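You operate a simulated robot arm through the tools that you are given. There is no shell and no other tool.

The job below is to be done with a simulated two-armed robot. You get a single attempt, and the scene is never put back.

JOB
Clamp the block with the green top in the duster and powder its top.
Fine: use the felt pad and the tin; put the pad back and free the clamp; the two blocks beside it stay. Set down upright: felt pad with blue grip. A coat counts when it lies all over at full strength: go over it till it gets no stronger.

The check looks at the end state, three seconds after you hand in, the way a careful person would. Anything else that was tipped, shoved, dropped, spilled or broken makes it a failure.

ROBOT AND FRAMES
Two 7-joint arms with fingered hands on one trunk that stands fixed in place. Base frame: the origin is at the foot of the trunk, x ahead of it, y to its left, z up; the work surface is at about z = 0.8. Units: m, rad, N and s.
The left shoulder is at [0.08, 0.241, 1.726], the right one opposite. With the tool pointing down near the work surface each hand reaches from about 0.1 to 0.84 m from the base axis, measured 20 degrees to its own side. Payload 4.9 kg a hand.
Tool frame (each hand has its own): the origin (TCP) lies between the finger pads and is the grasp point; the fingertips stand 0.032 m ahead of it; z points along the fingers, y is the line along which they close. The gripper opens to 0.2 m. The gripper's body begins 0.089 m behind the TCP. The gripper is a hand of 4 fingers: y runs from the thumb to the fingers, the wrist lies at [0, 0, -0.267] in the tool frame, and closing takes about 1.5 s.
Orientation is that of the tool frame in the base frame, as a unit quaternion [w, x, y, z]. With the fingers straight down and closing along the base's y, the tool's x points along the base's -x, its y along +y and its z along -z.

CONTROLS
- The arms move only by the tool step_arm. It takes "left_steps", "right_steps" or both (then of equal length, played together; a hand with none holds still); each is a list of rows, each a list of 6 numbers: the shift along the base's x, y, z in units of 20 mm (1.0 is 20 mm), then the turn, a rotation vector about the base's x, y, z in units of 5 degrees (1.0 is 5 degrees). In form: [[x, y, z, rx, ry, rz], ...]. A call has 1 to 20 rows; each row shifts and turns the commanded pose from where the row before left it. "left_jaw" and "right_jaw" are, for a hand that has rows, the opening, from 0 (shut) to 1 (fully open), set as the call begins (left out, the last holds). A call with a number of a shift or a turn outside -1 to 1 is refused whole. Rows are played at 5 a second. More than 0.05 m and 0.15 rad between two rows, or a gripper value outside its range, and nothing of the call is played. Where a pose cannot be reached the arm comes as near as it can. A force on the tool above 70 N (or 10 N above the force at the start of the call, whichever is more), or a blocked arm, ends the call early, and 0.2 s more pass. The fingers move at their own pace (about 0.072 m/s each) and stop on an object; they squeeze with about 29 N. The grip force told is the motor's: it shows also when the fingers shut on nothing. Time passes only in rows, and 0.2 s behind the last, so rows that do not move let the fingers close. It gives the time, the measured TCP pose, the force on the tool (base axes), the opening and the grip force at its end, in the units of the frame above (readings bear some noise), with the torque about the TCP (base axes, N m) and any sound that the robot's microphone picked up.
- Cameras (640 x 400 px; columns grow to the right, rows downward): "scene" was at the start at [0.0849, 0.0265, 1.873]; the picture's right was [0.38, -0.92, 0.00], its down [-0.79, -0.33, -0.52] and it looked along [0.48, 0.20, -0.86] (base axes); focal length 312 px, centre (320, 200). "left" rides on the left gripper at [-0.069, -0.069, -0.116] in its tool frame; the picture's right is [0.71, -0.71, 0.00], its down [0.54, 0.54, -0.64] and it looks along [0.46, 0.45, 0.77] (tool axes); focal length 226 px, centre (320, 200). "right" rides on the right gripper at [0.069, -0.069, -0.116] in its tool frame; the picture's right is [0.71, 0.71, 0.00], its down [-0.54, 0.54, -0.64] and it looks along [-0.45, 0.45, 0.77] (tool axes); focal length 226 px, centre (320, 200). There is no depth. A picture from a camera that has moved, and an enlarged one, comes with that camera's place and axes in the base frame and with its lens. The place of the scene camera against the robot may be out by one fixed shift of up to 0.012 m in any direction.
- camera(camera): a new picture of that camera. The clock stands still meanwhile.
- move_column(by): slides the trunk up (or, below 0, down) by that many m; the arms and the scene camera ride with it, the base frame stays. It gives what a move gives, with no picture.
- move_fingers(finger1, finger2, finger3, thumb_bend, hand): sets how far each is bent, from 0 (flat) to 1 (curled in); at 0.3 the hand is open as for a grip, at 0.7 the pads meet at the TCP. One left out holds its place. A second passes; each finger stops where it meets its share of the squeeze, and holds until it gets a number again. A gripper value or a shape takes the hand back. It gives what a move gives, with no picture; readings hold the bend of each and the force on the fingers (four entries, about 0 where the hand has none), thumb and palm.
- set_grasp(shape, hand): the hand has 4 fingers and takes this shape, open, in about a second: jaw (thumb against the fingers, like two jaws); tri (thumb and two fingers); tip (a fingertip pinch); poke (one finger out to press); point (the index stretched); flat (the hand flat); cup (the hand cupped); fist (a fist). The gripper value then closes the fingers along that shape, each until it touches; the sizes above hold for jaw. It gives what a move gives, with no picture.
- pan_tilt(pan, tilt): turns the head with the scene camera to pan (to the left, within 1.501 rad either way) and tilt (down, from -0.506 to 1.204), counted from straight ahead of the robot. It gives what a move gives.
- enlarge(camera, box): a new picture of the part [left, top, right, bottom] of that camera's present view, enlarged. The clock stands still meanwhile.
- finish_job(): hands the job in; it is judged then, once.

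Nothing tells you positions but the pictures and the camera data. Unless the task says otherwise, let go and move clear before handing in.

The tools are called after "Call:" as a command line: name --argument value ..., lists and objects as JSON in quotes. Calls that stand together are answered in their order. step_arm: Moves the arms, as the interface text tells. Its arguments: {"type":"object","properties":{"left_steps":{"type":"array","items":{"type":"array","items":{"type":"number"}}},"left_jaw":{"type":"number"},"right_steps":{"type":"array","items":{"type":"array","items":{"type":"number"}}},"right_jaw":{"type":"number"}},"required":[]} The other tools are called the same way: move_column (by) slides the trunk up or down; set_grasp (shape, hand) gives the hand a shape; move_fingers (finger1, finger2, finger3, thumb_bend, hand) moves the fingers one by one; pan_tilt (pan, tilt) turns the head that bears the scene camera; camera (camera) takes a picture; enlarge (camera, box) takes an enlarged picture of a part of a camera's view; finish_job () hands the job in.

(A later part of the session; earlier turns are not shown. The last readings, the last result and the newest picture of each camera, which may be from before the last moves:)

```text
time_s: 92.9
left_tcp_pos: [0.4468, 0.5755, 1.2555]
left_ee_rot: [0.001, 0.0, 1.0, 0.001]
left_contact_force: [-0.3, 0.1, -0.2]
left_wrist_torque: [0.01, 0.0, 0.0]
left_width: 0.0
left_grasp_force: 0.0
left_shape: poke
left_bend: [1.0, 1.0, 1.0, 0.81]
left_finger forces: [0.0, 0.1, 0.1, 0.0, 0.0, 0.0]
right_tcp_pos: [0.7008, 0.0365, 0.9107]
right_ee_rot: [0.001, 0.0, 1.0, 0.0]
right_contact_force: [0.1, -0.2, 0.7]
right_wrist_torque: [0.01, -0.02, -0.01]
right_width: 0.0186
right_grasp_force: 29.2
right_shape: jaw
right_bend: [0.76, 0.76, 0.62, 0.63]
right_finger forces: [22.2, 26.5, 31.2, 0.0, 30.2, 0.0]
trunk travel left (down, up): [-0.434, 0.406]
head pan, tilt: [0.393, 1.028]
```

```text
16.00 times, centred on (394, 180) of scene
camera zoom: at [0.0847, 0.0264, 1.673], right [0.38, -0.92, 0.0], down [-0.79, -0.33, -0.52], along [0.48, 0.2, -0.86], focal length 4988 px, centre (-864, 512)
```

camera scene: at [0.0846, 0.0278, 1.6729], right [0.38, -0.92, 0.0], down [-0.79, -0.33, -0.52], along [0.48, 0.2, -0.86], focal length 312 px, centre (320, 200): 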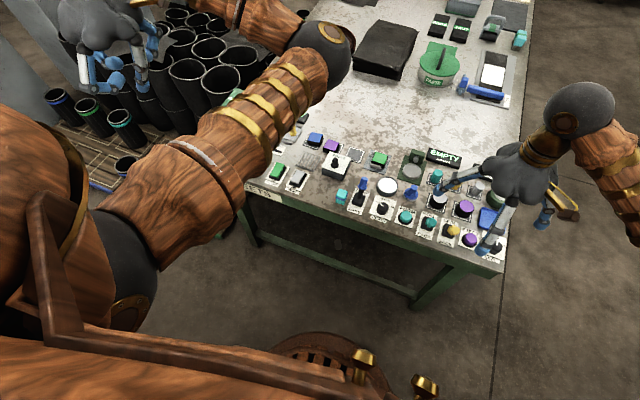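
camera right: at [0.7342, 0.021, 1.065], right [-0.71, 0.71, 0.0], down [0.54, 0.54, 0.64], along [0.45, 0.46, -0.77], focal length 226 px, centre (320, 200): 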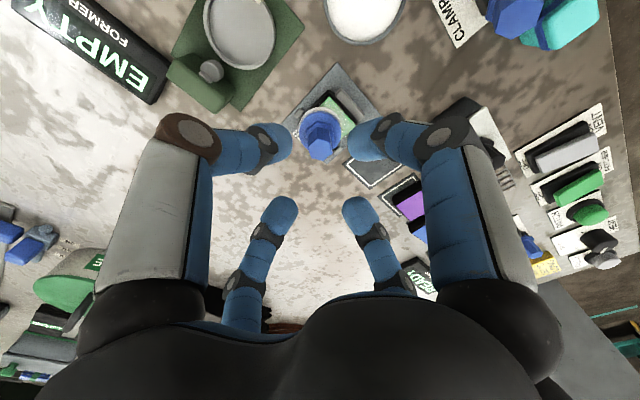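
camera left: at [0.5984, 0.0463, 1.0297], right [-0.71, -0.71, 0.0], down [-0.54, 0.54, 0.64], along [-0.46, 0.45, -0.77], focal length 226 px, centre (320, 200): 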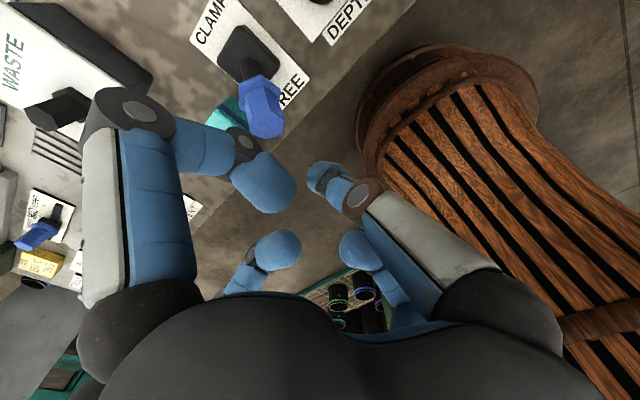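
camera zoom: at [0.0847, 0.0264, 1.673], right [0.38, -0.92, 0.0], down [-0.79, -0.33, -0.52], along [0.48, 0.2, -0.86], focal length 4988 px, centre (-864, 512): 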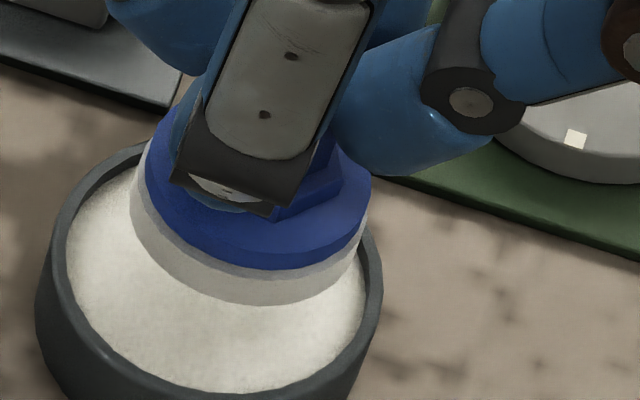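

Pad is centred in the tin within about 2–3 mm. Small +y correction, then down to the powder.

Call:
step_arm --right_steps '[[0, 0.07, 0, 0, 0, 0], [0, 0, -0.5, 0, 0, 0], [0, 0, -0.45, 0, 0, 0], [0, 0, -0.1, 0, 0, 0], [0, 0, 0, 0, 0, 0]]'

Call:
step_arm --right_steps '[[0, 0, -0.1, 0, 0, 0], [0, 0, 0, 0, 0, 0]]'

Call:
step_arm --right_steps '[[0, 0, -0.1, 0, 0, 0], [0, 0, 0, 0, 0, 0]]'

```text
time_s: 94.1
left_tcp_pos: [0.4468, 0.5759, 1.2565]
left_ee_rot: [0.0, -0.001, 1.0, 0.0]
left_contact_force: [-0.7, 0.3, 0.1]
left_wrist_torque: [0.0, 0.0, 0.05]
left_width: 0.0
left_grasp_force: 0.1
left_shape: poke
left_bend: [1.0, 1.0, 1.0, 0.81]
left_finger forces: [0.0, 0.0, 0.1, 0.0, 0.0, 0.1]
right_tcp_pos: [0.6999, 0.0396, 0.8903]
right_ee_rot: [-0.001, -0.001, 1.0, -0.001]
right_contact_force: [-0.1, -0.6, -0.5]
right_wrist_torque: [-0.03, 0.05, 0.02]
right_width: 0.0186
right_grasp_force: 29.0
right_shape: jaw
right_bend: [0.76, 0.76, 0.62, 0.63]
right_finger forces: [22.2, 26.8, 30.9, 0.0, 30.2, 0.0]
trunk travel left (down, up): [-0.434, 0.406]
head pan, tilt: [0.393, 1.028]
```

```text
time_s: 94.7
left_tcp_pos: [0.446, 0.5763, 1.2573]
left_ee_rot: [-0.001, 0.0, 1.0, 0.0]
left_contact_force: [-0.1, 0.3, 0.6]
left_wrist_torque: [-0.01, 0.0, 0.06]
left_width: 0.0
left_grasp_force: 0.2
left_shape: poke
left_bend: [1.0, 1.0, 1.0, 0.81]
left_finger forces: [0.0, 0.0, 0.0, 0.0, 0.0, 0.0]
right_tcp_pos: [0.7013, 0.0391, 0.8904]
right_ee_rot: [0.0, 0.0, 1.0, 0.0]
right_contact_force: [-1.1, -0.3, 8.2]
right_wrist_torque: [-0.01, -0.08, 0.01]
right_width: 0.0188
right_grasp_force: 29.3
right_shape: jaw
right_bend: [0.76, 0.76, 0.62, 0.63]
right_finger forces: [23.1, 27.4, 31.2, 0.0, 31.1, 0.1]
trunk travel left (down, up): [-0.434, 0.406]
head pan, tilt: [0.393, 1.028]
```

```text
time_s: 95.3
left_tcp_pos: [0.4453, 0.5754, 1.2579]
left_ee_rot: [0.001, 0.001, 1.0, 0.0]
left_contact_force: [-0.4, -0.3, -0.3]
left_wrist_torque: [0.0, -0.04, 0.04]
left_width: 0.0001
left_grasp_force: 0.0
left_shape: poke
left_bend: [1.0, 1.0, 1.0, 0.81]
left_finger forces: [0.0, 0.0, 0.0, 0.1, 0.0, 0.0]
right_tcp_pos: [0.7014, 0.0383, 0.8884]
right_ee_rot: [0.001, -0.001, 1.0, 0.001]
right_contact_force: [-3.1, 0.6, 19.7]
right_wrist_torque: [0.01, -0.21, 0.02]
right_width: 0.0187
right_grasp_force: 28.8
right_shape: jaw
right_bend: [0.76, 0.76, 0.62, 0.63]
right_finger forces: [24.4, 29.7, 33.0, 0.0, 33.6, 0.0]
trunk travel left (down, up): [-0.434, 0.406]
head pan, tilt: [0.393, 1.028]
```

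Pressed on at about 20 N, enough. I'll check a picture before lifting off.

Call:
enlarge --camera "scene" --box '[374, 168, 414, 193]'

Call:
enlarge --camera "right" --box '[240, 90, 400, 190]'

```text
16.00 times, centred on (394, 180) of scene
camera zoom: at [0.0821, 0.0265, 1.6734], right [0.38, -0.92, 0.0], down [-0.79, -0.33, -0.52], along [0.48, 0.2, -0.86], focal length 4988 px, centre (-864, 512)
```

zoom: 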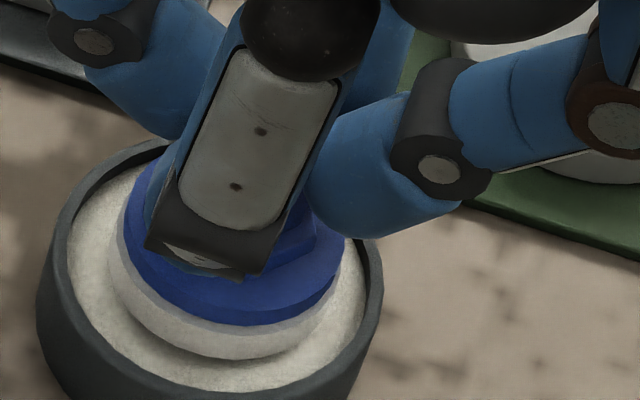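

```text
4.00 times, centred on (320, 140) of right
camera zoom: at [0.631, -0.0313, 1.0036], right [-0.71, 0.71, 0.0], down [0.54, 0.54, 0.64], along [0.46, 0.46, -0.76], focal length 904 px, centre (320, 440)
```

zoom: 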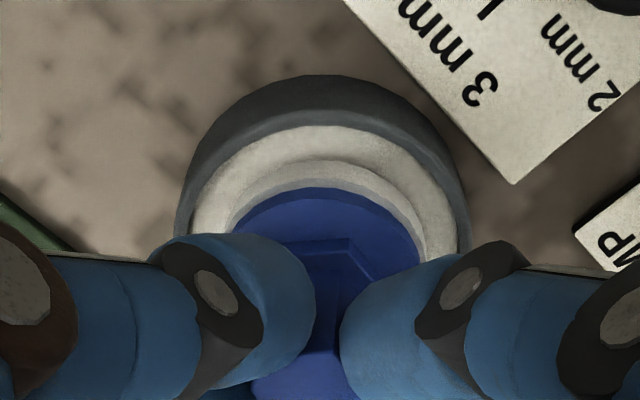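

The pad sits squarely in the powder. Lifting it out and carrying it back over the block.

Call:
step_arm --right_steps '[[0, 0, 0.2, 0, 0, 0], [0, 0, 0.6, 0, 0, 0], [0, 0, 0.8, 0, 0, 0], [0, 0, 0.5, 0, 0, 0], [0.9, 0.55, 0, 0, 0, 0], [0.9, 0.55, 0, 0, 0, 0], [0.9, 0.55, 0, 0, 0, 0], [0.9, 0.55, 0, 0, 0, 0], [0.8, 0.5, 0, 0, 0, 0], [0.2, 0.1, 0, 0, 0, 0], [0, 0, 0, 0, 0, 0]]'

Call:
enlarge --camera "right" --box '[240, 80, 400, 180]'

Call:
enlarge --camera "scene" --box '[354, 135, 418, 175]'

```text
time_s: 97.7
left_tcp_pos: [0.445, 0.5756, 1.256]
left_ee_rot: [0.0, 0.0, 1.0, 0.0]
left_contact_force: [-0.1, 0.1, 1.0]
left_wrist_torque: [0.02, 0.0, 0.04]
left_width: 0.0003
left_grasp_force: 0.2
left_shape: poke
left_bend: [1.0, 1.0, 1.0, 0.81]
left_finger forces: [0.0, 0.1, 0.0, 0.0, 0.0, 0.0]
right_tcp_pos: [0.7947, 0.0934, 0.9294]
right_ee_rot: [0.0, 0.0, 1.0, 0.0]
right_contact_force: [0.5, 0.6, -0.8]
right_wrist_torque: [-0.02, 0.03, -0.01]
right_width: 0.019
right_grasp_force: 29.2
right_shape: jaw
right_bend: [0.76, 0.76, 0.62, 0.63]
right_finger forces: [22.7, 27.7, 31.6, 0.0, 30.5, 0.0]
trunk travel left (down, up): [-0.434, 0.406]
head pan, tilt: [0.393, 1.028]
```

```text
4.00 times, centred on (320, 130) of right
camera zoom: at [0.7257, 0.0253, 1.0447], right [-0.71, 0.71, 0.0], down [0.54, 0.54, 0.64], along [0.45, 0.46, -0.77], focal length 904 px, centre (320, 480)
```

zoom: 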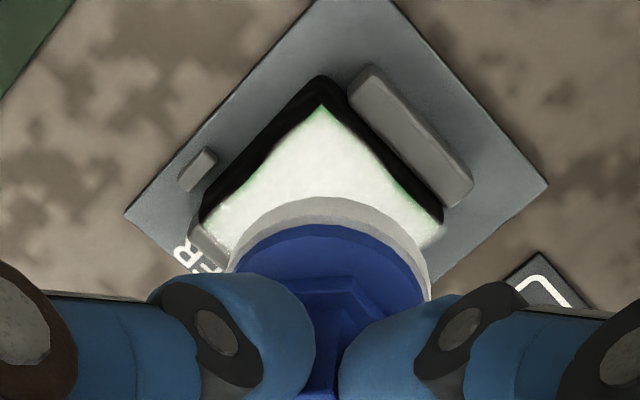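

```text
10.00 times, centred on (386, 155) of scene
camera zoom: at [0.0849, 0.0264, 1.673], right [0.38, -0.92, 0.0], down [-0.79, -0.33, -0.52], along [0.48, 0.2, -0.86], focal length 3118 px, centre (-340, 650)
```

zoom: 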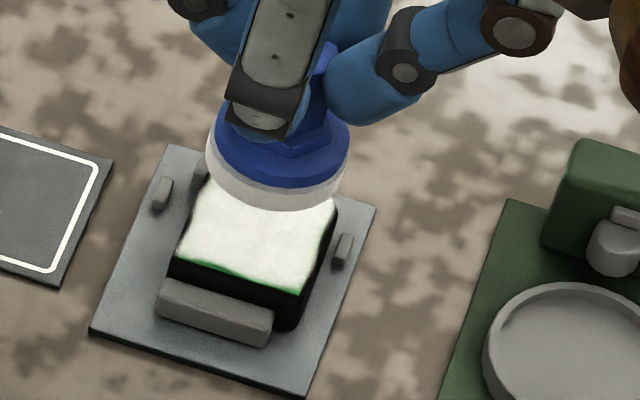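

The remaining green is just a line along the near and −y edges and the corners. Lowering the recharged pad onto the block now.

Call:
step_arm --right_steps '[[0, 0.05, -0.6, 0, 0, 0], [0, 0, -0.6, 0, 0, 0], [0, 0, -0.2, 0, 0, 0], [0, 0, 0, 0, 0, 0]]'

Call:
step_arm --right_steps '[[0, 0, -0.1, 0, 0, 0], [0, 0, 0, 0, 0, 0]]'

Call:
step_arm --right_steps '[[0, 0, -0.08, 0, 0, 0], [0, 0, 0, 0, 0, 0]]'

```text
time_s: 98.7
left_tcp_pos: [0.446, 0.5766, 1.2566]
left_ee_rot: [0.0, 0.0, 1.0, -0.001]
left_contact_force: [0.4, 0.0, 0.4]
left_wrist_torque: [0.02, 0.02, -0.01]
left_width: 0.0002
left_grasp_force: 0.1
left_shape: poke
left_bend: [1.0, 1.0, 1.0, 0.81]
left_finger forces: [0.0, 0.1, 0.1, 0.0, 0.0, 0.1]
right_tcp_pos: [0.7932, 0.0952, 0.8998]
right_ee_rot: [0.0, -0.001, 1.0, 0.0]
right_contact_force: [0.9, 0.3, -0.1]
right_wrist_torque: [0.0, -0.01, 0.03]
right_width: 0.0189
right_grasp_force: 29.4
right_shape: jaw
right_bend: [0.76, 0.76, 0.62, 0.63]
right_finger forces: [22.6, 27.6, 31.5, 0.0, 30.4, 0.0]
trunk travel left (down, up): [-0.434, 0.406]
head pan, tilt: [0.393, 1.028]
```

```text
time_s: 99.3
left_tcp_pos: [0.4464, 0.5761, 1.2555]
left_ee_rot: [0.0, 0.0, 1.0, 0.0]
left_contact_force: [0.2, -0.1, 0.1]
left_wrist_torque: [0.0, -0.02, 0.0]
left_width: 0.0001
left_grasp_force: 0.0
left_shape: poke
left_bend: [1.0, 1.0, 1.0, 0.81]
left_finger forces: [0.1, 0.0, 0.0, 0.1, 0.1, 0.1]
right_tcp_pos: [0.7926, 0.0953, 0.8978]
right_ee_rot: [0.0, 0.0, 1.0, 0.0]
right_contact_force: [0.1, 1.3, -0.4]
right_wrist_torque: [0.02, 0.02, 0.02]
right_width: 0.0184
right_grasp_force: 28.7
right_shape: jaw
right_bend: [0.76, 0.76, 0.62, 0.63]
right_finger forces: [22.5, 27.7, 31.5, 0.0, 30.5, 0.0]
trunk travel left (down, up): [-0.434, 0.406]
head pan, tilt: [0.393, 1.028]
```

```text
time_s: 99.9
left_tcp_pos: [0.4473, 0.5767, 1.2566]
left_ee_rot: [0.0, 0.0, 1.0, 0.001]
left_contact_force: [0.0, 0.0, -0.1]
left_wrist_torque: [-0.01, 0.01, 0.01]
left_width: 0.0
left_grasp_force: 0.1
left_shape: poke
left_bend: [1.0, 1.0, 1.0, 0.81]
left_finger forces: [0.1, 0.0, 0.0, 0.0, 0.0, 0.0]
right_tcp_pos: [0.7947, 0.0951, 0.8964]
right_ee_rot: [0.0, -0.001, 1.0, 0.0]
right_contact_force: [0.1, -1.0, -0.6]
right_wrist_torque: [0.04, 0.02, 0.01]
right_width: 0.0187
right_grasp_force: 29.0
right_shape: jaw
right_bend: [0.76, 0.76, 0.62, 0.63]
right_finger forces: [22.6, 27.6, 31.5, 0.0, 30.4, 0.1]
trunk travel left (down, up): [-0.434, 0.406]
head pan, tilt: [0.393, 1.028]
```

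Call:
step_arm --right_steps '[[0, 0, -0.06, 0, 0, 0], [0, 0, 0, 0, 0, 0]]'

Call:
step_arm --right_steps '[[0, 0, -0.05, 0, 0, 0], [0, 0, 0, 0, 0, 0]]'

```text
time_s: 100.5
left_tcp_pos: [0.4463, 0.5749, 1.2566]
left_ee_rot: [-0.001, 0.0, 1.0, 0.0]
left_contact_force: [-0.5, -0.3, 0.1]
left_wrist_torque: [0.05, -0.01, -0.03]
left_width: 0.0
left_grasp_force: 0.0
left_shape: poke
left_bend: [1.0, 1.0, 1.0, 0.81]
left_finger forces: [0.0, 0.1, 0.1, 0.0, 0.1, 0.1]
right_tcp_pos: [0.7955, 0.0946, 0.8964]
right_ee_rot: [0.001, -0.001, 1.0, 0.0]
right_contact_force: [-0.4, -0.3, 2.9]
right_wrist_torque: [0.06, -0.06, -0.02]
right_width: 0.0186
right_grasp_force: 29.5
right_shape: jaw
right_bend: [0.76, 0.76, 0.62, 0.63]
right_finger forces: [23.1, 28.0, 31.4, 0.1, 30.9, 0.1]
trunk travel left (down, up): [-0.434, 0.406]
head pan, tilt: [0.393, 1.028]
```

```text
time_s: 101.1
left_tcp_pos: [0.4464, 0.5757, 1.2564]
left_ee_rot: [0.0, 0.0, 1.0, 0.0]
left_contact_force: [0.6, -0.5, 0.4]
left_wrist_torque: [-0.01, -0.01, 0.01]
left_width: 0.0
left_grasp_force: 0.2
left_shape: poke
left_bend: [1.0, 1.0, 1.0, 0.81]
left_finger forces: [0.1, 0.0, 0.0, 0.0, 0.0, 0.0]
right_tcp_pos: [0.7938, 0.0952, 0.8959]
right_ee_rot: [-0.001, 0.0, 1.0, 0.0]
right_contact_force: [-0.8, 0.4, 7.6]
right_wrist_torque: [-0.01, -0.02, -0.02]
right_width: 0.0188
right_grasp_force: 29.2
right_shape: jaw
right_bend: [0.76, 0.76, 0.62, 0.63]
right_finger forces: [23.4, 28.1, 31.4, 0.0, 31.7, 0.1]
trunk travel left (down, up): [-0.434, 0.406]
head pan, tilt: [0.393, 1.028]
```

Contact at 7.6 N with no tilt torque. Going over the face with a wider 13 mm square so edges and corners get coated.

Call:
step_arm --right_steps '[[0.325, 0, 0, 0, 0, 0], [0.325, 0, 0, 0, 0, 0], [0, 0.325, 0, 0, 0, 0], [0, 0.325, 0, 0, 0, 0], [-0.325, 0, 0, 0, 0, 0], [-0.325, 0, 0, 0, 0, 0], [-0.325, 0, 0, 0, 0, 0], [-0.325, 0, 0, 0, 0, 0], [0, -0.325, 0, 0, 0, 0], [0, -0.325, 0, 0, 0, 0], [0, -0.325, 0, 0, 0, 0], [0, -0.325, 0, 0, 0, 0], [0.325, 0, 0, 0, 0, 0], [0.325, 0, 0, 0, 0, 0], [0.325, 0, 0, 0, 0, 0], [0.325, 0, 0, 0, 0, 0], [0, 0.325, 0, 0, 0, 0], [0, 0.325, 0, 0, 0, 0], [-0.325, 0, 0, 0, 0, 0], [-0.325, 0, 0, 0, 0, 0]]'

Call:
enlarge --camera "right" --box '[240, 80, 400, 180]'

Call:
enlarge --camera "scene" --box '[354, 135, 418, 175]'

```text
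time_s: 105.3
left_tcp_pos: [0.4461, 0.5764, 1.256]
left_ee_rot: [0.0, -0.002, 1.0, -0.001]
left_contact_force: [-0.4, 0.6, 0.4]
left_wrist_torque: [0.02, -0.01, 0.03]
left_width: 0.0003
left_grasp_force: 0.1
left_shape: poke
left_bend: [1.0, 1.0, 1.0, 0.81]
left_finger forces: [0.0, 0.0, 0.0, 0.0, 0.0, 0.0]
right_tcp_pos: [0.7951, 0.094, 0.8944]
right_ee_rot: [0.001, 0.0, 1.0, 0.0]
right_contact_force: [2.9, -0.1, 3.4]
right_wrist_torque: [-0.03, -0.31, -0.02]
right_width: 0.0184
right_grasp_force: 29.2
right_shape: jaw
right_bend: [0.76, 0.76, 0.62, 0.63]
right_finger forces: [20.2, 27.8, 31.1, 0.0, 32.5, 0.0]
trunk travel left (down, up): [-0.434, 0.406]
head pan, tilt: [0.393, 1.028]
```

```text
4.00 times, centred on (320, 130) of right
camera zoom: at [0.7256, 0.0249, 1.0104], right [-0.71, 0.71, 0.0], down [0.54, 0.54, 0.64], along [0.45, 0.46, -0.77], focal length 904 px, centre (320, 480)
```

zoom: 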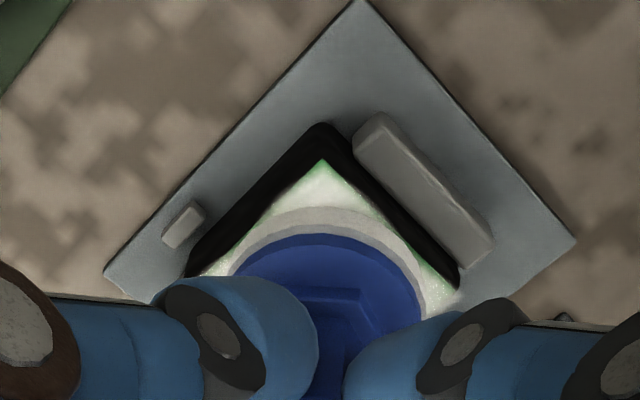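

```text
10.00 times, centred on (386, 155) of scene
camera zoom: at [0.0846, 0.0261, 1.673], right [0.38, -0.92, 0.0], down [-0.79, -0.33, -0.52], along [0.48, 0.2, -0.86], focal length 3118 px, centre (-340, 650)
```

zoom: 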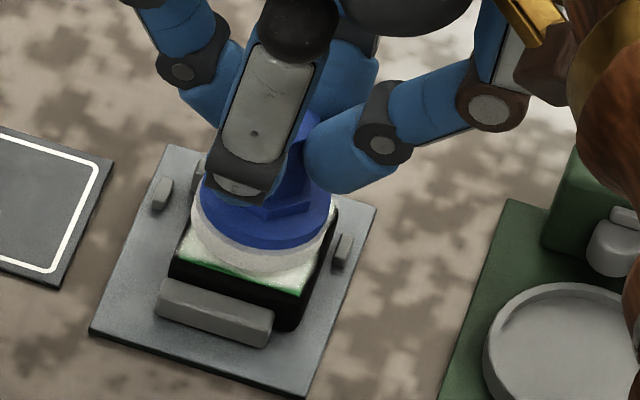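

A green fringe persists at the near (−x) and −y edges because they only got the pad's rim. I'll run a wider loop (18 mm) so the middle of the felt passes over every edge and corner.

Call:
step_arm --right_steps '[[-0.45, 0, 0, 0, 0, 0], [-0.4, 0, 0, 0, 0, 0], [0, -0.45, 0, 0, 0, 0], [0, -0.4, 0, 0, 0, 0], [0.43, 0, 0, 0, 0, 0], [0.43, 0, 0, 0, 0, 0], [0.43, 0, 0, 0, 0, 0], [0.43, 0, 0, 0, 0, 0], [0, 0.43, 0, 0, 0, 0], [0, 0.43, 0, 0, 0, 0], [0, 0.43, 0, 0, 0, 0], [0, 0.43, 0, 0, 0, 0], [-0.43, 0, 0, 0, 0, 0], [-0.43, 0, 0, 0, 0, 0], [-0.43, 0, 0, 0, 0, 0], [-0.43, 0, 0, 0, 0, 0], [0, -0.43, 0, 0, 0, 0], [0, -0.43, 0, 0, 0, 0], [0.43, 0, 0, 0, 0, 0], [0.43, 0, 0, 0, 0, 0]]'

Call:
enlarge --camera "right" --box '[240, 80, 400, 180]'

Call:
enlarge --camera "scene" --box '[354, 135, 418, 175]'

```text
time_s: 109.5
left_tcp_pos: [0.4468, 0.5757, 1.257]
left_ee_rot: [0.0, 0.0, 1.0, 0.001]
left_contact_force: [-0.3, 0.4, -0.9]
left_wrist_torque: [0.02, 0.02, 0.01]
left_width: 0.0001
left_grasp_force: 0.1
left_shape: poke
left_bend: [1.0, 1.0, 1.0, 0.81]
left_finger forces: [0.0, 0.0, 0.0, 0.1, 0.0, 0.0]
right_tcp_pos: [0.7935, 0.0952, 0.8974]
right_ee_rot: [0.0, 0.0, 1.0, 0.001]
right_contact_force: [-3.0, 0.5, 5.9]
right_wrist_torque: [0.04, 0.08, 0.0]
right_width: 0.0187
right_grasp_force: 29.1
right_shape: jaw
right_bend: [0.77, 0.76, 0.62, 0.63]
right_finger forces: [24.2, 28.3, 27.3, 0.1, 33.1, 0.0]
trunk travel left (down, up): [-0.434, 0.406]
head pan, tilt: [0.393, 1.028]
```

```text
4.00 times, centred on (320, 130) of right
camera zoom: at [0.7248, 0.0272, 1.0112], right [-0.71, 0.71, 0.0], down [0.54, 0.54, 0.64], along [0.45, 0.46, -0.77], focal length 904 px, centre (320, 480)
```

zoom: 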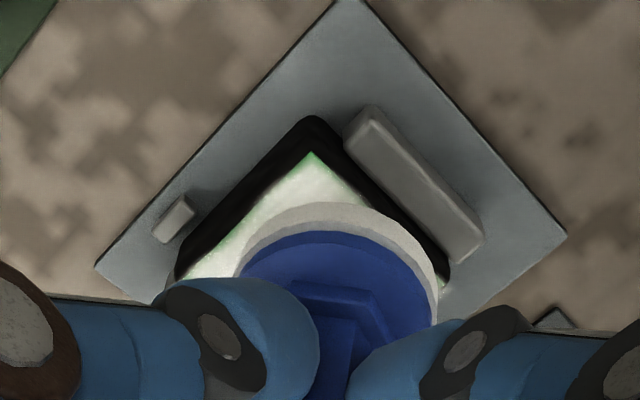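

```text
10.00 times, centred on (386, 155) of scene
camera zoom: at [0.0845, 0.0267, 1.6731], right [0.38, -0.92, 0.0], down [-0.79, -0.33, -0.52], along [0.48, 0.2, -0.86], focal length 3118 px, centre (-340, 650)
```

zoom: 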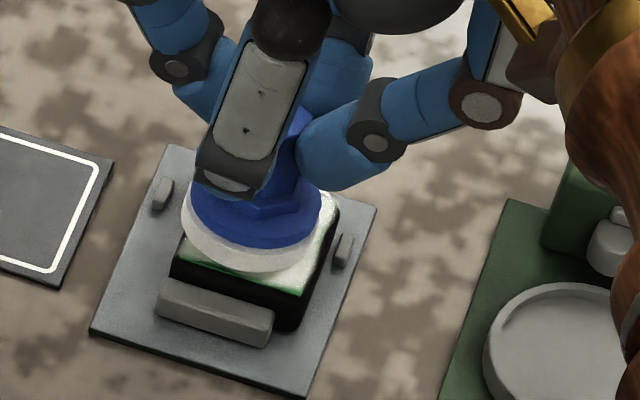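

I'll lift the pad clear to inspect the coat properly.

Call:
step_arm --right_steps '[[0, 0, 0.4, 0, 0, 0], [0, 0, 0.8, 0, 0, 0], [-0.5, -0.8, 0.8, 0, 0, 0], [-1, -1, 0, 0, 0, 0], [-1, -1, 0, 0, 0, 0], [0, 0, 0, 0, 0, 0]]'

Call:
enlarge --camera "scene" --box '[366, 147, 398, 167]'

Call:
enlarge --camera "right" --box '[240, 100, 400, 240]'

```text
time_s: 110.9
left_tcp_pos: [0.4475, 0.5778, 1.2562]
left_ee_rot: [0.0, 0.0, 1.0, 0.0]
left_contact_force: [-0.9, 0.4, -0.6]
left_wrist_torque: [-0.02, 0.02, 0.03]
left_width: 0.0
left_grasp_force: 0.1
left_shape: poke
left_bend: [1.0, 1.0, 1.0, 0.81]
left_finger forces: [0.0, 0.0, 0.0, 0.0, 0.0, 0.0]
right_tcp_pos: [0.743, 0.0391, 0.9341]
right_ee_rot: [-0.001, -0.001, 1.0, 0.001]
right_contact_force: [-0.2, -0.4, -1.5]
right_wrist_torque: [-0.01, 0.04, 0.01]
right_width: 0.0188
right_grasp_force: 29.2
right_shape: jaw
right_bend: [0.77, 0.76, 0.62, 0.63]
right_finger forces: [21.8, 27.9, 27.4, 0.1, 32.0, 0.0]
trunk travel left (down, up): [-0.434, 0.406]
head pan, tilt: [0.393, 1.028]
```

```text
16.00 times, centred on (382, 157) of scene
camera zoom: at [0.0854, 0.027, 1.673], right [0.38, -0.92, 0.0], down [-0.79, -0.33, -0.52], along [0.48, 0.2, -0.86], focal length 4988 px, centre (-672, 888)
```

zoom: 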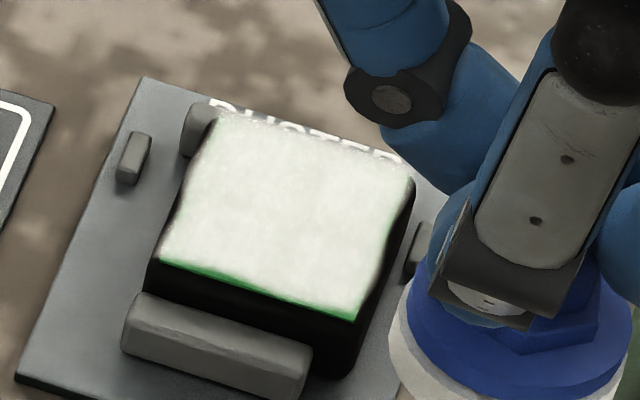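

```text
2.86 times, centred on (320, 170) of right
camera zoom: at [0.674, -0.0305, 1.0494], right [-0.71, 0.71, 0.0], down [0.54, 0.54, 0.64], along [0.45, 0.45, -0.77], focal length 646 px, centre (320, 286)
```

zoom: 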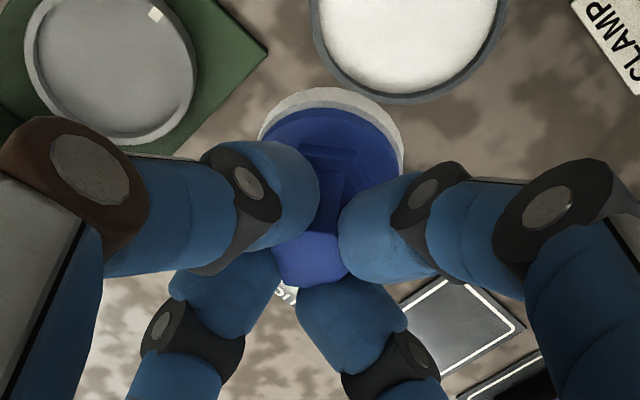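

The top is white all over with only a hair-thin green line at the very near edge, much like before the last pass. To be sure it gets no stronger, I'll recharge the pad once more and go over again, favouring the near and −y edges.

Call:
step_arm --right_steps '[[-0.7, -0.05, 0, 0, 0, 0], [-0.7, -0.05, 0, 0, 0, 0], [-0.7, -0.02, 0, 0, 0, 0], [0, 0, -0.6, 0, 0, 0], [0, 0, -0.6, 0, 0, 0], [0, 0, 0, 0, 0, 0]]'

Call:
enlarge --camera "right" --box '[240, 90, 400, 190]'

Call:
enlarge --camera "scene" --box '[374, 168, 414, 193]'

```text
time_s: 112.3
left_tcp_pos: [0.4469, 0.5756, 1.2568]
left_ee_rot: [0.0, 0.0, 1.0, 0.001]
left_contact_force: [-1.0, -0.4, 0.6]
left_wrist_torque: [-0.04, -0.01, 0.01]
left_width: 0.0
left_grasp_force: 0.1
left_shape: poke
left_bend: [1.0, 1.0, 1.0, 0.81]
left_finger forces: [0.0, 0.0, 0.0, 0.1, 0.0, 0.0]
right_tcp_pos: [0.7006, 0.0359, 0.9116]
right_ee_rot: [0.001, 0.0, 1.0, 0.0]
right_contact_force: [0.9, 0.2, -0.2]
right_wrist_torque: [0.03, 0.0, 0.0]
right_width: 0.0186
right_grasp_force: 29.3
right_shape: jaw
right_bend: [0.77, 0.76, 0.62, 0.63]
right_finger forces: [22.0, 27.9, 27.2, 0.0, 32.0, 0.1]
trunk travel left (down, up): [-0.434, 0.406]
head pan, tilt: [0.393, 1.028]
```

```text
4.00 times, centred on (320, 140) of right
camera zoom: at [0.6325, -0.0331, 1.0273], right [-0.71, 0.71, 0.0], down [0.54, 0.54, 0.64], along [0.45, 0.45, -0.77], focal length 904 px, centre (320, 440)
```

zoom: 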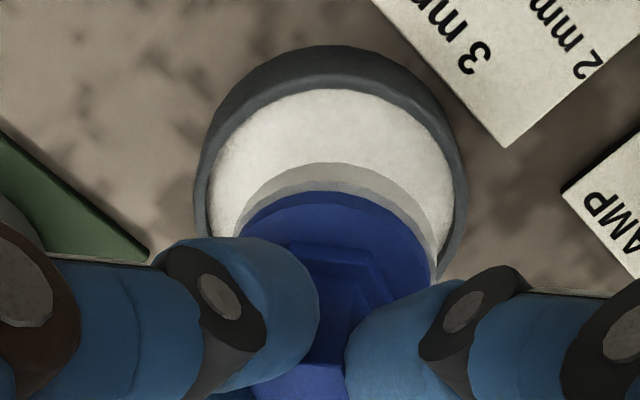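

```text
16.00 times, centred on (394, 180) of scene
camera zoom: at [0.0848, 0.0265, 1.673], right [0.38, -0.92, 0.0], down [-0.79, -0.33, -0.52], along [0.48, 0.2, -0.86], focal length 4988 px, centre (-864, 512)
```

zoom: 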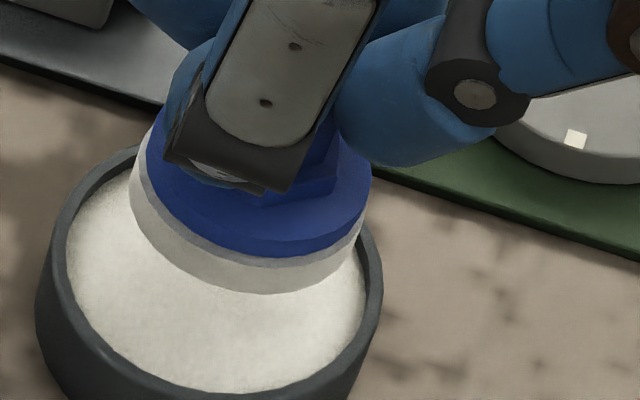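

Alignment matches the last dip; lowering into the powder again.

Call:
step_arm --right_steps '[[0, 0.07, 0, 0, 0, 0], [0, 0, -0.5, 0, 0, 0], [0, 0, -0.45, 0, 0, 0], [0, 0, -0.1, 0, 0, 0], [0, 0, 0, 0, 0, 0]]'

Call:
step_arm --right_steps '[[0, 0, -0.08, 0, 0, 0], [0, 0, 0, 0, 0, 0]]'

```text
time_s: 113.5
left_tcp_pos: [0.4466, 0.5761, 1.2569]
left_ee_rot: [0.0, 0.0, 1.0, 0.0]
left_contact_force: [-0.3, 0.6, 0.0]
left_wrist_torque: [0.01, -0.01, -0.01]
left_width: 0.0
left_grasp_force: 0.0
left_shape: poke
left_bend: [1.0, 1.0, 1.0, 0.81]
left_finger forces: [0.1, 0.0, 0.1, 0.1, 0.0, 0.1]
right_tcp_pos: [0.7032, 0.0396, 0.8907]
right_ee_rot: [0.0, 0.0, 1.0, 0.0]
right_contact_force: [0.0, -0.4, -0.4]
right_wrist_torque: [-0.06, 0.01, 0.02]
right_width: 0.0184
right_grasp_force: 29.2
right_shape: jaw
right_bend: [0.77, 0.76, 0.62, 0.63]
right_finger forces: [21.9, 27.9, 27.1, 0.1, 31.8, 0.0]
trunk travel left (down, up): [-0.434, 0.406]
head pan, tilt: [0.393, 1.028]
```

```text
time_s: 114.1
left_tcp_pos: [0.4455, 0.5767, 1.2573]
left_ee_rot: [0.0, 0.001, 1.0, 0.0]
left_contact_force: [0.2, -0.3, -0.2]
left_wrist_torque: [0.04, 0.04, 0.0]
left_width: 0.0002
left_grasp_force: 0.0
left_shape: poke
left_bend: [1.0, 1.0, 1.0, 0.81]
left_finger forces: [0.1, 0.0, 0.1, 0.0, 0.0, 0.1]
right_tcp_pos: [0.7035, 0.0379, 0.8891]
right_ee_rot: [0.001, -0.001, 1.0, 0.001]
right_contact_force: [-1.4, 1.0, 8.9]
right_wrist_torque: [0.0, -0.07, 0.04]
right_width: 0.0185
right_grasp_force: 29.5
right_shape: jaw
right_bend: [0.77, 0.76, 0.62, 0.63]
right_finger forces: [22.9, 28.5, 27.1, 0.1, 33.1, 0.0]
trunk travel left (down, up): [-0.434, 0.406]
head pan, tilt: [0.393, 1.028]
```

Call:
step_arm --right_steps '[[0, 0, 0.2, 0, 0, 0], [0, 0, 0.6, 0, 0, 0], [0, 0, 0.8, 0, 0, 0], [0, 0, 0.4, 0, 0, 0], [0.9, 0.55, 0, 0, 0, 0], [0.9, 0.55, 0, 0, 0, 0], [0.9, 0.55, 0, 0, 0, 0], [0.9, 0.55, 0, 0, 0, 0], [0.8, 0.5, 0, 0, 0, 0], [0.1, 0.1, 0, 0, 0, 0], [0, 0, -0.6, 0, 0, 0], [0, 0, -0.6, 0, 0, 0], [0, 0, -0.2, 0, 0, 0], [0, 0, 0, 0, 0, 0]]'

Call:
step_arm --right_steps '[[0, 0, -0.1, 0, 0, 0], [0, 0, 0, 0, 0, 0]]'

Call:
step_arm --right_steps '[[0, 0, -0.05, 0, 0, 0], [0, 0, 0, 0, 0, 0]]'

```text
time_s: 117.1
left_tcp_pos: [0.448, 0.576, 1.2566]
left_ee_rot: [0.0, 0.0, 1.0, 0.0]
left_contact_force: [-1.0, -0.1, -0.7]
left_wrist_torque: [-0.01, -0.01, 0.0]
left_width: 0.0001
left_grasp_force: 0.1
left_shape: poke
left_bend: [1.0, 1.0, 1.0, 0.81]
left_finger forces: [0.1, 0.1, 0.0, 0.0, 0.0, 0.0]
right_tcp_pos: [0.7918, 0.0932, 0.9]
right_ee_rot: [0.0, -0.001, 1.0, 0.001]
right_contact_force: [-0.2, 0.2, -1.4]
right_wrist_torque: [-0.02, 0.01, -0.01]
right_width: 0.0186
right_grasp_force: 29.3
right_shape: jaw
right_bend: [0.77, 0.76, 0.62, 0.63]
right_finger forces: [22.2, 27.7, 26.8, 0.0, 31.5, 0.1]
trunk travel left (down, up): [-0.434, 0.406]
head pan, tilt: [0.393, 1.028]
```

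```text
time_s: 117.7
left_tcp_pos: [0.4467, 0.5752, 1.256]
left_ee_rot: [0.0, 0.0, 1.0, 0.0]
left_contact_force: [0.3, 0.2, -0.4]
left_wrist_torque: [0.02, -0.01, 0.0]
left_width: 0.0001
left_grasp_force: 0.0
left_shape: poke
left_bend: [1.0, 1.0, 1.0, 0.81]
left_finger forces: [0.1, 0.0, 0.0, 0.0, 0.1, 0.1]
right_tcp_pos: [0.7917, 0.0934, 0.8987]
right_ee_rot: [0.0, 0.0, 1.0, 0.0]
right_contact_force: [0.1, -0.5, -0.3]
right_wrist_torque: [0.04, 0.02, -0.05]
right_width: 0.0185
right_grasp_force: 28.9
right_shape: jaw
right_bend: [0.77, 0.76, 0.62, 0.63]
right_finger forces: [22.2, 27.7, 26.8, 0.1, 31.4, 0.0]
trunk travel left (down, up): [-0.434, 0.406]
head pan, tilt: [0.393, 1.028]
```

```text
time_s: 118.3
left_tcp_pos: [0.4475, 0.5758, 1.2559]
left_ee_rot: [0.0, 0.0, 1.0, 0.0]
left_contact_force: [0.4, 0.4, 0.2]
left_wrist_torque: [0.0, 0.01, 0.01]
left_width: 0.0
left_grasp_force: 0.1
left_shape: poke
left_bend: [1.0, 1.0, 1.0, 0.81]
left_finger forces: [0.0, 0.1, 0.0, 0.0, 0.1, 0.1]
right_tcp_pos: [0.7915, 0.094, 0.8987]
right_ee_rot: [0.001, 0.0, 1.0, 0.0]
right_contact_force: [0.4, 0.3, 0.3]
right_wrist_torque: [-0.03, -0.01, -0.01]
right_width: 0.0184
right_grasp_force: 28.8
right_shape: jaw
right_bend: [0.77, 0.76, 0.62, 0.63]
right_finger forces: [22.2, 27.8, 26.8, 0.0, 31.3, 0.1]
trunk travel left (down, up): [-0.434, 0.406]
head pan, tilt: [0.393, 1.028]
```

Call:
step_arm --right_steps '[[0, 0, -0.08, 0, 0, 0], [0, 0, 0, 0, 0, 0]]'

Call:
step_arm --right_steps '[[0, 0, -0.07, 0, 0, 0], [0, 0, 0, 0, 0, 0]]'

```text
time_s: 118.9
left_tcp_pos: [0.4465, 0.5749, 1.2562]
left_ee_rot: [0.0, 0.0, 1.0, -0.001]
left_contact_force: [0.1, -0.4, -0.6]
left_wrist_torque: [-0.01, 0.02, 0.03]
left_width: 0.0
left_grasp_force: 0.1
left_shape: poke
left_bend: [1.0, 1.0, 1.0, 0.81]
left_finger forces: [0.1, 0.0, 0.0, 0.0, 0.0, 0.0]
right_tcp_pos: [0.7918, 0.0942, 0.8969]
right_ee_rot: [-0.001, -0.001, 1.0, 0.0]
right_contact_force: [-0.2, 0.0, 3.2]
right_wrist_torque: [-0.01, -0.03, 0.02]
right_width: 0.0186
right_grasp_force: 28.9
right_shape: jaw
right_bend: [0.77, 0.76, 0.62, 0.63]
right_finger forces: [22.4, 27.9, 26.8, 0.0, 32.2, 0.0]
trunk travel left (down, up): [-0.434, 0.406]
head pan, tilt: [0.393, 1.028]
```

```text
time_s: 119.5
left_tcp_pos: [0.4448, 0.5764, 1.2575]
left_ee_rot: [0.0, 0.0, 1.0, -0.001]
left_contact_force: [0.5, -0.3, 0.3]
left_wrist_torque: [0.02, 0.02, 0.02]
left_width: 0.0
left_grasp_force: 0.0
left_shape: poke
left_bend: [1.0, 1.0, 1.0, 0.81]
left_finger forces: [0.0, 0.1, 0.1, 0.0, 0.0, 0.0]
right_tcp_pos: [0.7911, 0.0947, 0.8958]
right_ee_rot: [0.001, -0.002, 1.0, 0.0]
right_contact_force: [-2.0, 0.9, 9.4]
right_wrist_torque: [-0.02, -0.06, 0.01]
right_width: 0.0183
right_grasp_force: 28.9
right_shape: jaw
right_bend: [0.77, 0.76, 0.62, 0.63]
right_finger forces: [23.3, 28.3, 27.0, 0.1, 33.2, 0.0]
trunk travel left (down, up): [-0.434, 0.406]
head pan, tilt: [0.393, 1.028]
```

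Contact at 9 N. Running a thorough loop with extra strokes on the near and −y edges.

Call:
step_arm --right_steps '[[-0.35, 0, 0, 0, 0, 0], [-0.3, 0, 0, 0, 0, 0], [0, -0.4, 0, 0, 0, 0], [0, -0.4, 0, 0, 0, 0], [0, -0.2, 0, 0, 0, 0], [0, 0.45, 0, 0, 0, 0], [0, 0.45, 0, 0, 0, 0], [0, 0.45, 0, 0, 0, 0], [0, 0.4, 0, 0, 0, 0], [0.42, 0, 0, 0, 0, 0], [0.42, 0, 0, 0, 0, 0], [0.42, 0, 0, 0, 0, 0], [0.42, 0, 0, 0, 0, 0], [0, -0.45, 0, 0, 0, 0], [0, -0.45, 0, 0, 0, 0], [0, -0.45, 0, 0, 0, 0], [0, -0.45, 0, 0, 0, 0], [-0.41, 0, 0, 0, 0, 0], [-0.41, 0, 0, 0, 0, 0], [-0.41, 0, 0, 0, 0, 0]]'

Call:
step_arm --right_steps '[[-0.35, 0, 0, 0, 0, 0], [0, 0.4, 0, 0, 0, 0], [0, 0.4, 0, 0, 0, 0], [0.4, 0, 0, 0, 0, 0], [0.4, 0, 0, 0, 0, 0], [0, -0.3, 0, 0, 0, 0], [-0.4, 0, 0, 0, 0, 0], [0, 0.5, 0, 0, 0, 0], [0.1, 0, 0, 0, 0, 0]]'

Call:
step_arm --right_steps '[[0, 0, 0.4, 0, 0, 0], [0, 0, 0.8, 0, 0, 0], [-0.5, -0.8, 0.8, 0, 0, 0], [-1, -1, 0, 0, 0, 0], [-1, -1, 0, 0, 0, 0], [0, 0, 0, 0, 0, 0]]'

Call:
enlarge --camera "scene" --box '[366, 147, 398, 167]'

```text
time_s: 123.7
left_tcp_pos: [0.447, 0.5751, 1.2566]
left_ee_rot: [0.0, 0.0, 1.0, -0.001]
left_contact_force: [0.2, -0.7, -0.4]
left_wrist_torque: [0.03, 0.01, -0.02]
left_width: 0.0
left_grasp_force: 0.2
left_shape: poke
left_bend: [1.0, 1.0, 1.0, 0.81]
left_finger forces: [0.1, 0.0, 0.0, 0.0, 0.0, 0.0]
right_tcp_pos: [0.7863, 0.0726, 0.8932]
right_ee_rot: [0.0, 0.0, 1.0, 0.0]
right_contact_force: [2.8, -1.0, 5.5]
right_wrist_torque: [-0.02, -0.4, 0.01]
right_width: 0.0181
right_grasp_force: 28.7
right_shape: jaw
right_bend: [0.77, 0.76, 0.76, 0.63]
right_finger forces: [19.3, 29.1, 28.7, 0.0, 33.9, 0.0]
trunk travel left (down, up): [-0.434, 0.406]
head pan, tilt: [0.393, 1.028]
```

```text
time_s: 125.7
left_tcp_pos: [0.4456, 0.5762, 1.2561]
left_ee_rot: [0.0, -0.001, 1.0, 0.0]
left_contact_force: [0.4, -0.4, -0.5]
left_wrist_torque: [0.02, -0.02, -0.03]
left_width: 0.0001
left_grasp_force: 0.1
left_shape: poke
left_bend: [1.0, 1.0, 1.0, 0.81]
left_finger forces: [0.0, 0.1, 0.0, 0.0, 0.1, 0.1]
right_tcp_pos: [0.7885, 0.0935, 0.8937]
right_ee_rot: [0.0, 0.0, 1.0, 0.0]
right_contact_force: [-1.7, 0.3, 2.9]
right_wrist_torque: [-0.07, 0.1, -0.03]
right_width: 0.0187
right_grasp_force: 28.7
right_shape: jaw
right_bend: [0.77, 0.76, 0.76, 0.63]
right_finger forces: [22.4, 28.6, 27.1, 0.1, 35.4, 0.1]
trunk travel left (down, up): [-0.434, 0.406]
head pan, tilt: [0.393, 1.028]
```

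```text
time_s: 127.1
left_tcp_pos: [0.4464, 0.5759, 1.2568]
left_ee_rot: [0.001, 0.0, 1.0, 0.0]
left_contact_force: [-1.0, -0.5, -0.4]
left_wrist_torque: [-0.03, 0.01, -0.01]
left_width: 0.0001
left_grasp_force: 0.0
left_shape: poke
left_bend: [1.0, 1.0, 1.0, 0.81]
left_finger forces: [0.1, 0.1, 0.0, 0.0, 0.0, 0.1]
right_tcp_pos: [0.7409, 0.0376, 0.933]
right_ee_rot: [0.0, 0.0, 1.0, 0.0]
right_contact_force: [-0.1, -0.8, 0.0]
right_wrist_torque: [0.0, 0.01, 0.0]
right_width: 0.0183
right_grasp_force: 28.8
right_shape: jaw
right_bend: [0.77, 0.76, 0.76, 0.63]
right_finger forces: [21.1, 28.4, 27.3, 0.0, 34.1, 0.0]
trunk travel left (down, up): [-0.434, 0.406]
head pan, tilt: [0.393, 1.028]
```

```text
16.00 times, centred on (382, 157) of scene
camera zoom: at [0.0854, 0.027, 1.673], right [0.38, -0.92, 0.0], down [-0.79, -0.33, -0.52], along [0.48, 0.2, -0.86], focal length 4988 px, centre (-672, 888)
```

zoom: 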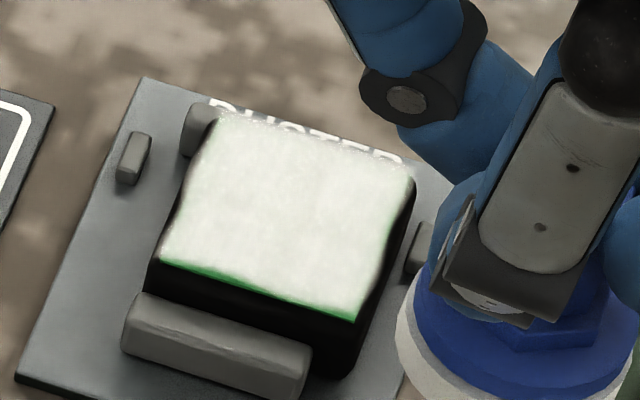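

The scene view looks identical to before this pass, so the coat seems to have reached full strength. I'll compare from the right hand's camera at the same pose I used earlier.

Call:
step_arm --right_steps '[[0.8, 0.8, 0.4, 0, 0, 0], [0.9, 0.9, 0.4, 0, 0, 0], [0.9, 0.9, 0.2, 0, 0, 0], [0, 0, 0, 0, 0, 0]]'

Call:
enlarge --camera "right" --box '[240, 80, 400, 180]'

Call:
enlarge --camera "right" --box '[280, 90, 360, 140]'

```text
time_s: 128.1
left_tcp_pos: [0.4478, 0.5751, 1.2564]
left_ee_rot: [0.0, 0.0, 1.0, 0.0]
left_contact_force: [-0.5, 0.7, 0.6]
left_wrist_torque: [0.01, -0.02, -0.01]
left_width: 0.0
left_grasp_force: 0.1
left_shape: poke
left_bend: [1.0, 1.0, 1.0, 0.81]
left_finger forces: [0.0, 0.0, 0.1, 0.0, 0.0, 0.1]
right_tcp_pos: [0.7919, 0.0877, 0.9544]
right_ee_rot: [0.0, 0.0, 1.0, 0.001]
right_contact_force: [0.7, 0.2, 0.1]
right_wrist_torque: [0.04, 0.0, -0.01]
right_width: 0.0184
right_grasp_force: 29.0
right_shape: jaw
right_bend: [0.77, 0.76, 0.76, 0.63]
right_finger forces: [21.1, 28.6, 26.9, 0.0, 33.8, 0.0]
trunk travel left (down, up): [-0.434, 0.406]
head pan, tilt: [0.393, 1.028]
```

```text
4.00 times, centred on (320, 130) of right
camera zoom: at [0.7237, 0.0193, 1.0684], right [-0.71, 0.71, 0.0], down [0.54, 0.54, 0.64], along [0.45, 0.46, -0.77], focal length 904 px, centre (320, 480)
```

zoom: 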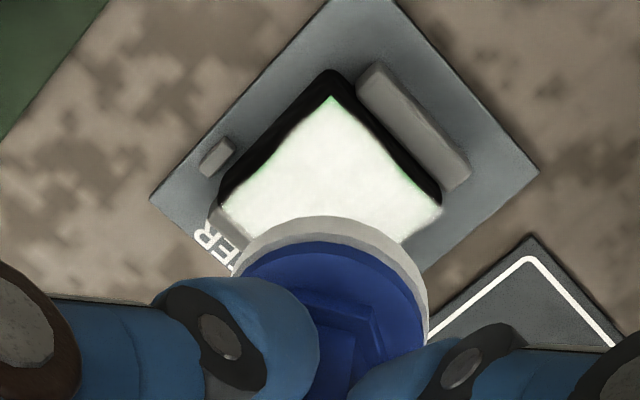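

```text
8.00 times, centred on (320, 115) of right
camera zoom: at [0.7237, 0.0193, 1.0684], right [-0.71, 0.71, 0.0], down [0.54, 0.54, 0.64], along [0.45, 0.46, -0.77], focal length 1808 px, centre (320, 880)
```

zoom: 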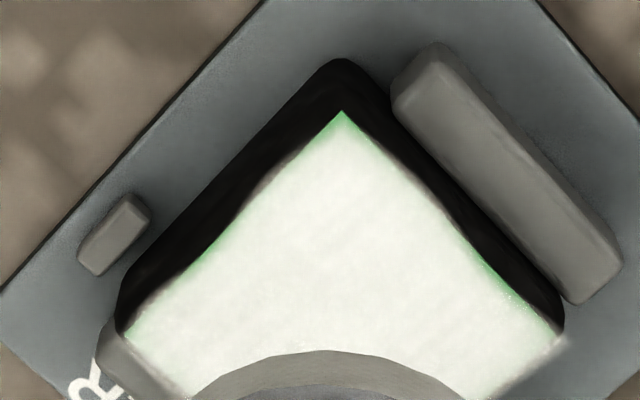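

The coat is dense and white right across the top, with only its naturally ragged border at the edges, so it's at full strength. Now I'll carry the pad back over its home spot near (0.700, −0.0415).

Call:
step_arm --right_steps '[[-0.5, -0.7, 0, 0, 0, 0], [-0.7, -1, 0, 0, 0, 0], [-0.7, -1, 0, 0, 0, 0], [-0.7, -1, 0, 0, 0, 0], [-0.7, -1, 0, 0, 0, 0], [-0.7, -1, 0, 0, 0, 0], [-0.7, -1, 0, 0, 0, 0], [0, 0, -0.8, 0, 0, 0], [0, 0, -0.8, 0, 0, 0], [0, 0, 0, 0, 0, 0]]'

Call:
enlarge --camera "scene" --box '[368, 165, 448, 215]'

Call:
enlarge --camera "right" --box '[240, 80, 400, 180]'

```text
time_s: 130.3
left_tcp_pos: [0.4461, 0.5769, 1.256]
left_ee_rot: [0.0, 0.0, 1.0, 0.0]
left_contact_force: [-0.1, 0.0, 0.2]
left_wrist_torque: [0.03, 0.03, -0.01]
left_width: 0.0
left_grasp_force: 0.0
left_shape: poke
left_bend: [1.0, 1.0, 1.0, 0.81]
left_finger forces: [0.1, 0.0, 0.0, 0.1, 0.0, 0.0]
right_tcp_pos: [0.698, -0.0469, 0.9233]
right_ee_rot: [0.0, 0.0, 1.0, -0.001]
right_contact_force: [-0.2, 0.5, -0.8]
right_wrist_torque: [0.06, 0.0, 0.0]
right_width: 0.0182
right_grasp_force: 29.0
right_shape: jaw
right_bend: [0.77, 0.76, 0.76, 0.63]
right_finger forces: [20.9, 28.4, 26.8, 0.0, 33.3, 0.1]
trunk travel left (down, up): [-0.434, 0.406]
head pan, tilt: [0.393, 1.028]
```

```text
8.00 times, centred on (408, 190) of scene
camera zoom: at [0.0846, 0.0257, 1.673], right [0.38, -0.92, 0.0], down [-0.79, -0.33, -0.52], along [0.48, 0.2, -0.86], focal length 2494 px, centre (-384, 280)
```

zoom: 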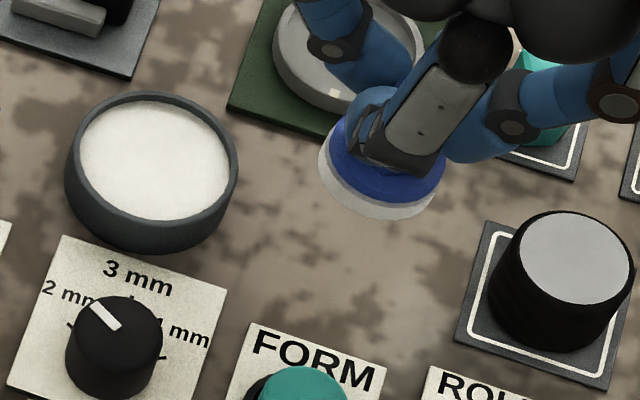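

```text
4.00 times, centred on (320, 130) of right
camera zoom: at [0.6297, -0.1153, 1.0395], right [-0.71, 0.71, 0.0], down [0.54, 0.54, 0.64], along [0.45, 0.46, -0.77], focal length 904 px, centre (320, 480)
```

zoom: 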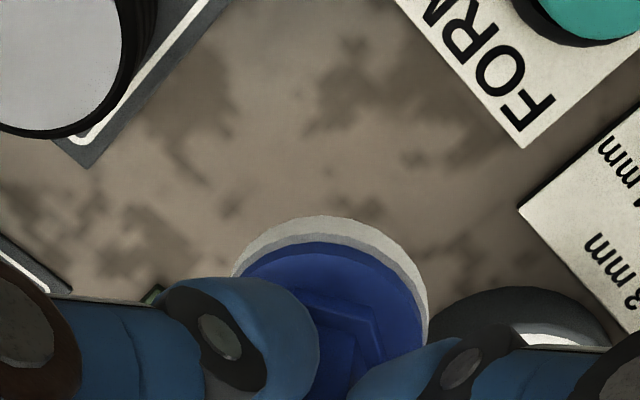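

Projected down, the pad is within about 2 mm of its original spot. Lowering it to the table.

Call:
step_arm --right_steps '[[-0.05, 0, -0.8, 0, 0, 0], [0, 0, -0.8, 0, 0, 0], [0, 0, -0.6, 0, 0, 0], [0, 0, 0, 0, 0, 0]]'

Call:
enlarge --camera "scene" --box '[368, 165, 448, 215]'

Call:
enlarge --camera "right" --box '[200, 70, 440, 220]'

```text
time_s: 131.3
left_tcp_pos: [0.4468, 0.5758, 1.2556]
left_ee_rot: [0.0, 0.0, 1.0, 0.0]
left_contact_force: [0.0, 0.2, -0.6]
left_wrist_torque: [0.0, 0.0, 0.0]
left_width: 0.0001
left_grasp_force: 0.1
left_shape: poke
left_bend: [1.0, 1.0, 1.0, 0.81]
left_finger forces: [0.0, 0.0, 0.1, 0.0, 0.0, 0.0]
right_tcp_pos: [0.6981, -0.0452, 0.8791]
right_ee_rot: [-0.001, -0.001, 1.0, 0.0]
right_contact_force: [0.2, -0.3, -0.4]
right_wrist_torque: [-0.02, -0.01, -0.01]
right_width: 0.0182
right_grasp_force: 28.5
right_shape: jaw
right_bend: [0.77, 0.76, 0.76, 0.63]
right_finger forces: [20.9, 28.3, 26.7, 0.0, 33.2, 0.0]
trunk travel left (down, up): [-0.434, 0.406]
head pan, tilt: [0.393, 1.028]
```

```text
8.00 times, centred on (408, 190) of scene
camera zoom: at [0.085, 0.0263, 1.673], right [0.38, -0.92, 0.0], down [-0.79, -0.33, -0.52], along [0.48, 0.2, -0.86], focal length 2494 px, centre (-384, 280)
```

zoom: 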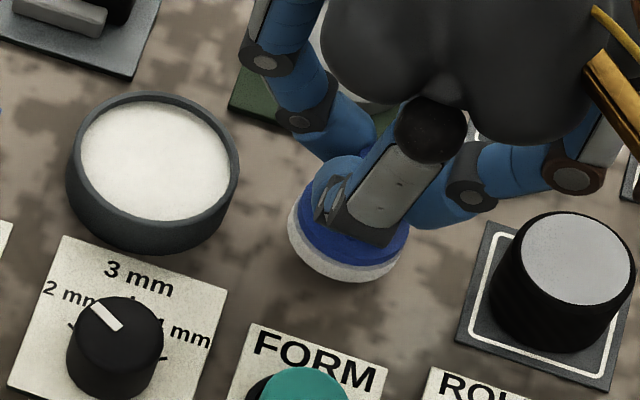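

```text
2.67 times, centred on (320, 145) of right
camera zoom: at [0.6287, -0.1135, 0.9941], right [-0.71, 0.71, 0.0], down [0.54, 0.54, 0.64], along [0.45, 0.46, -0.77], focal length 603 px, centre (320, 347)
```

zoom: 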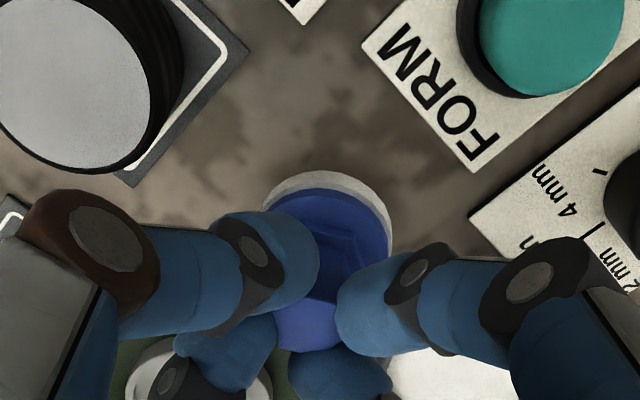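

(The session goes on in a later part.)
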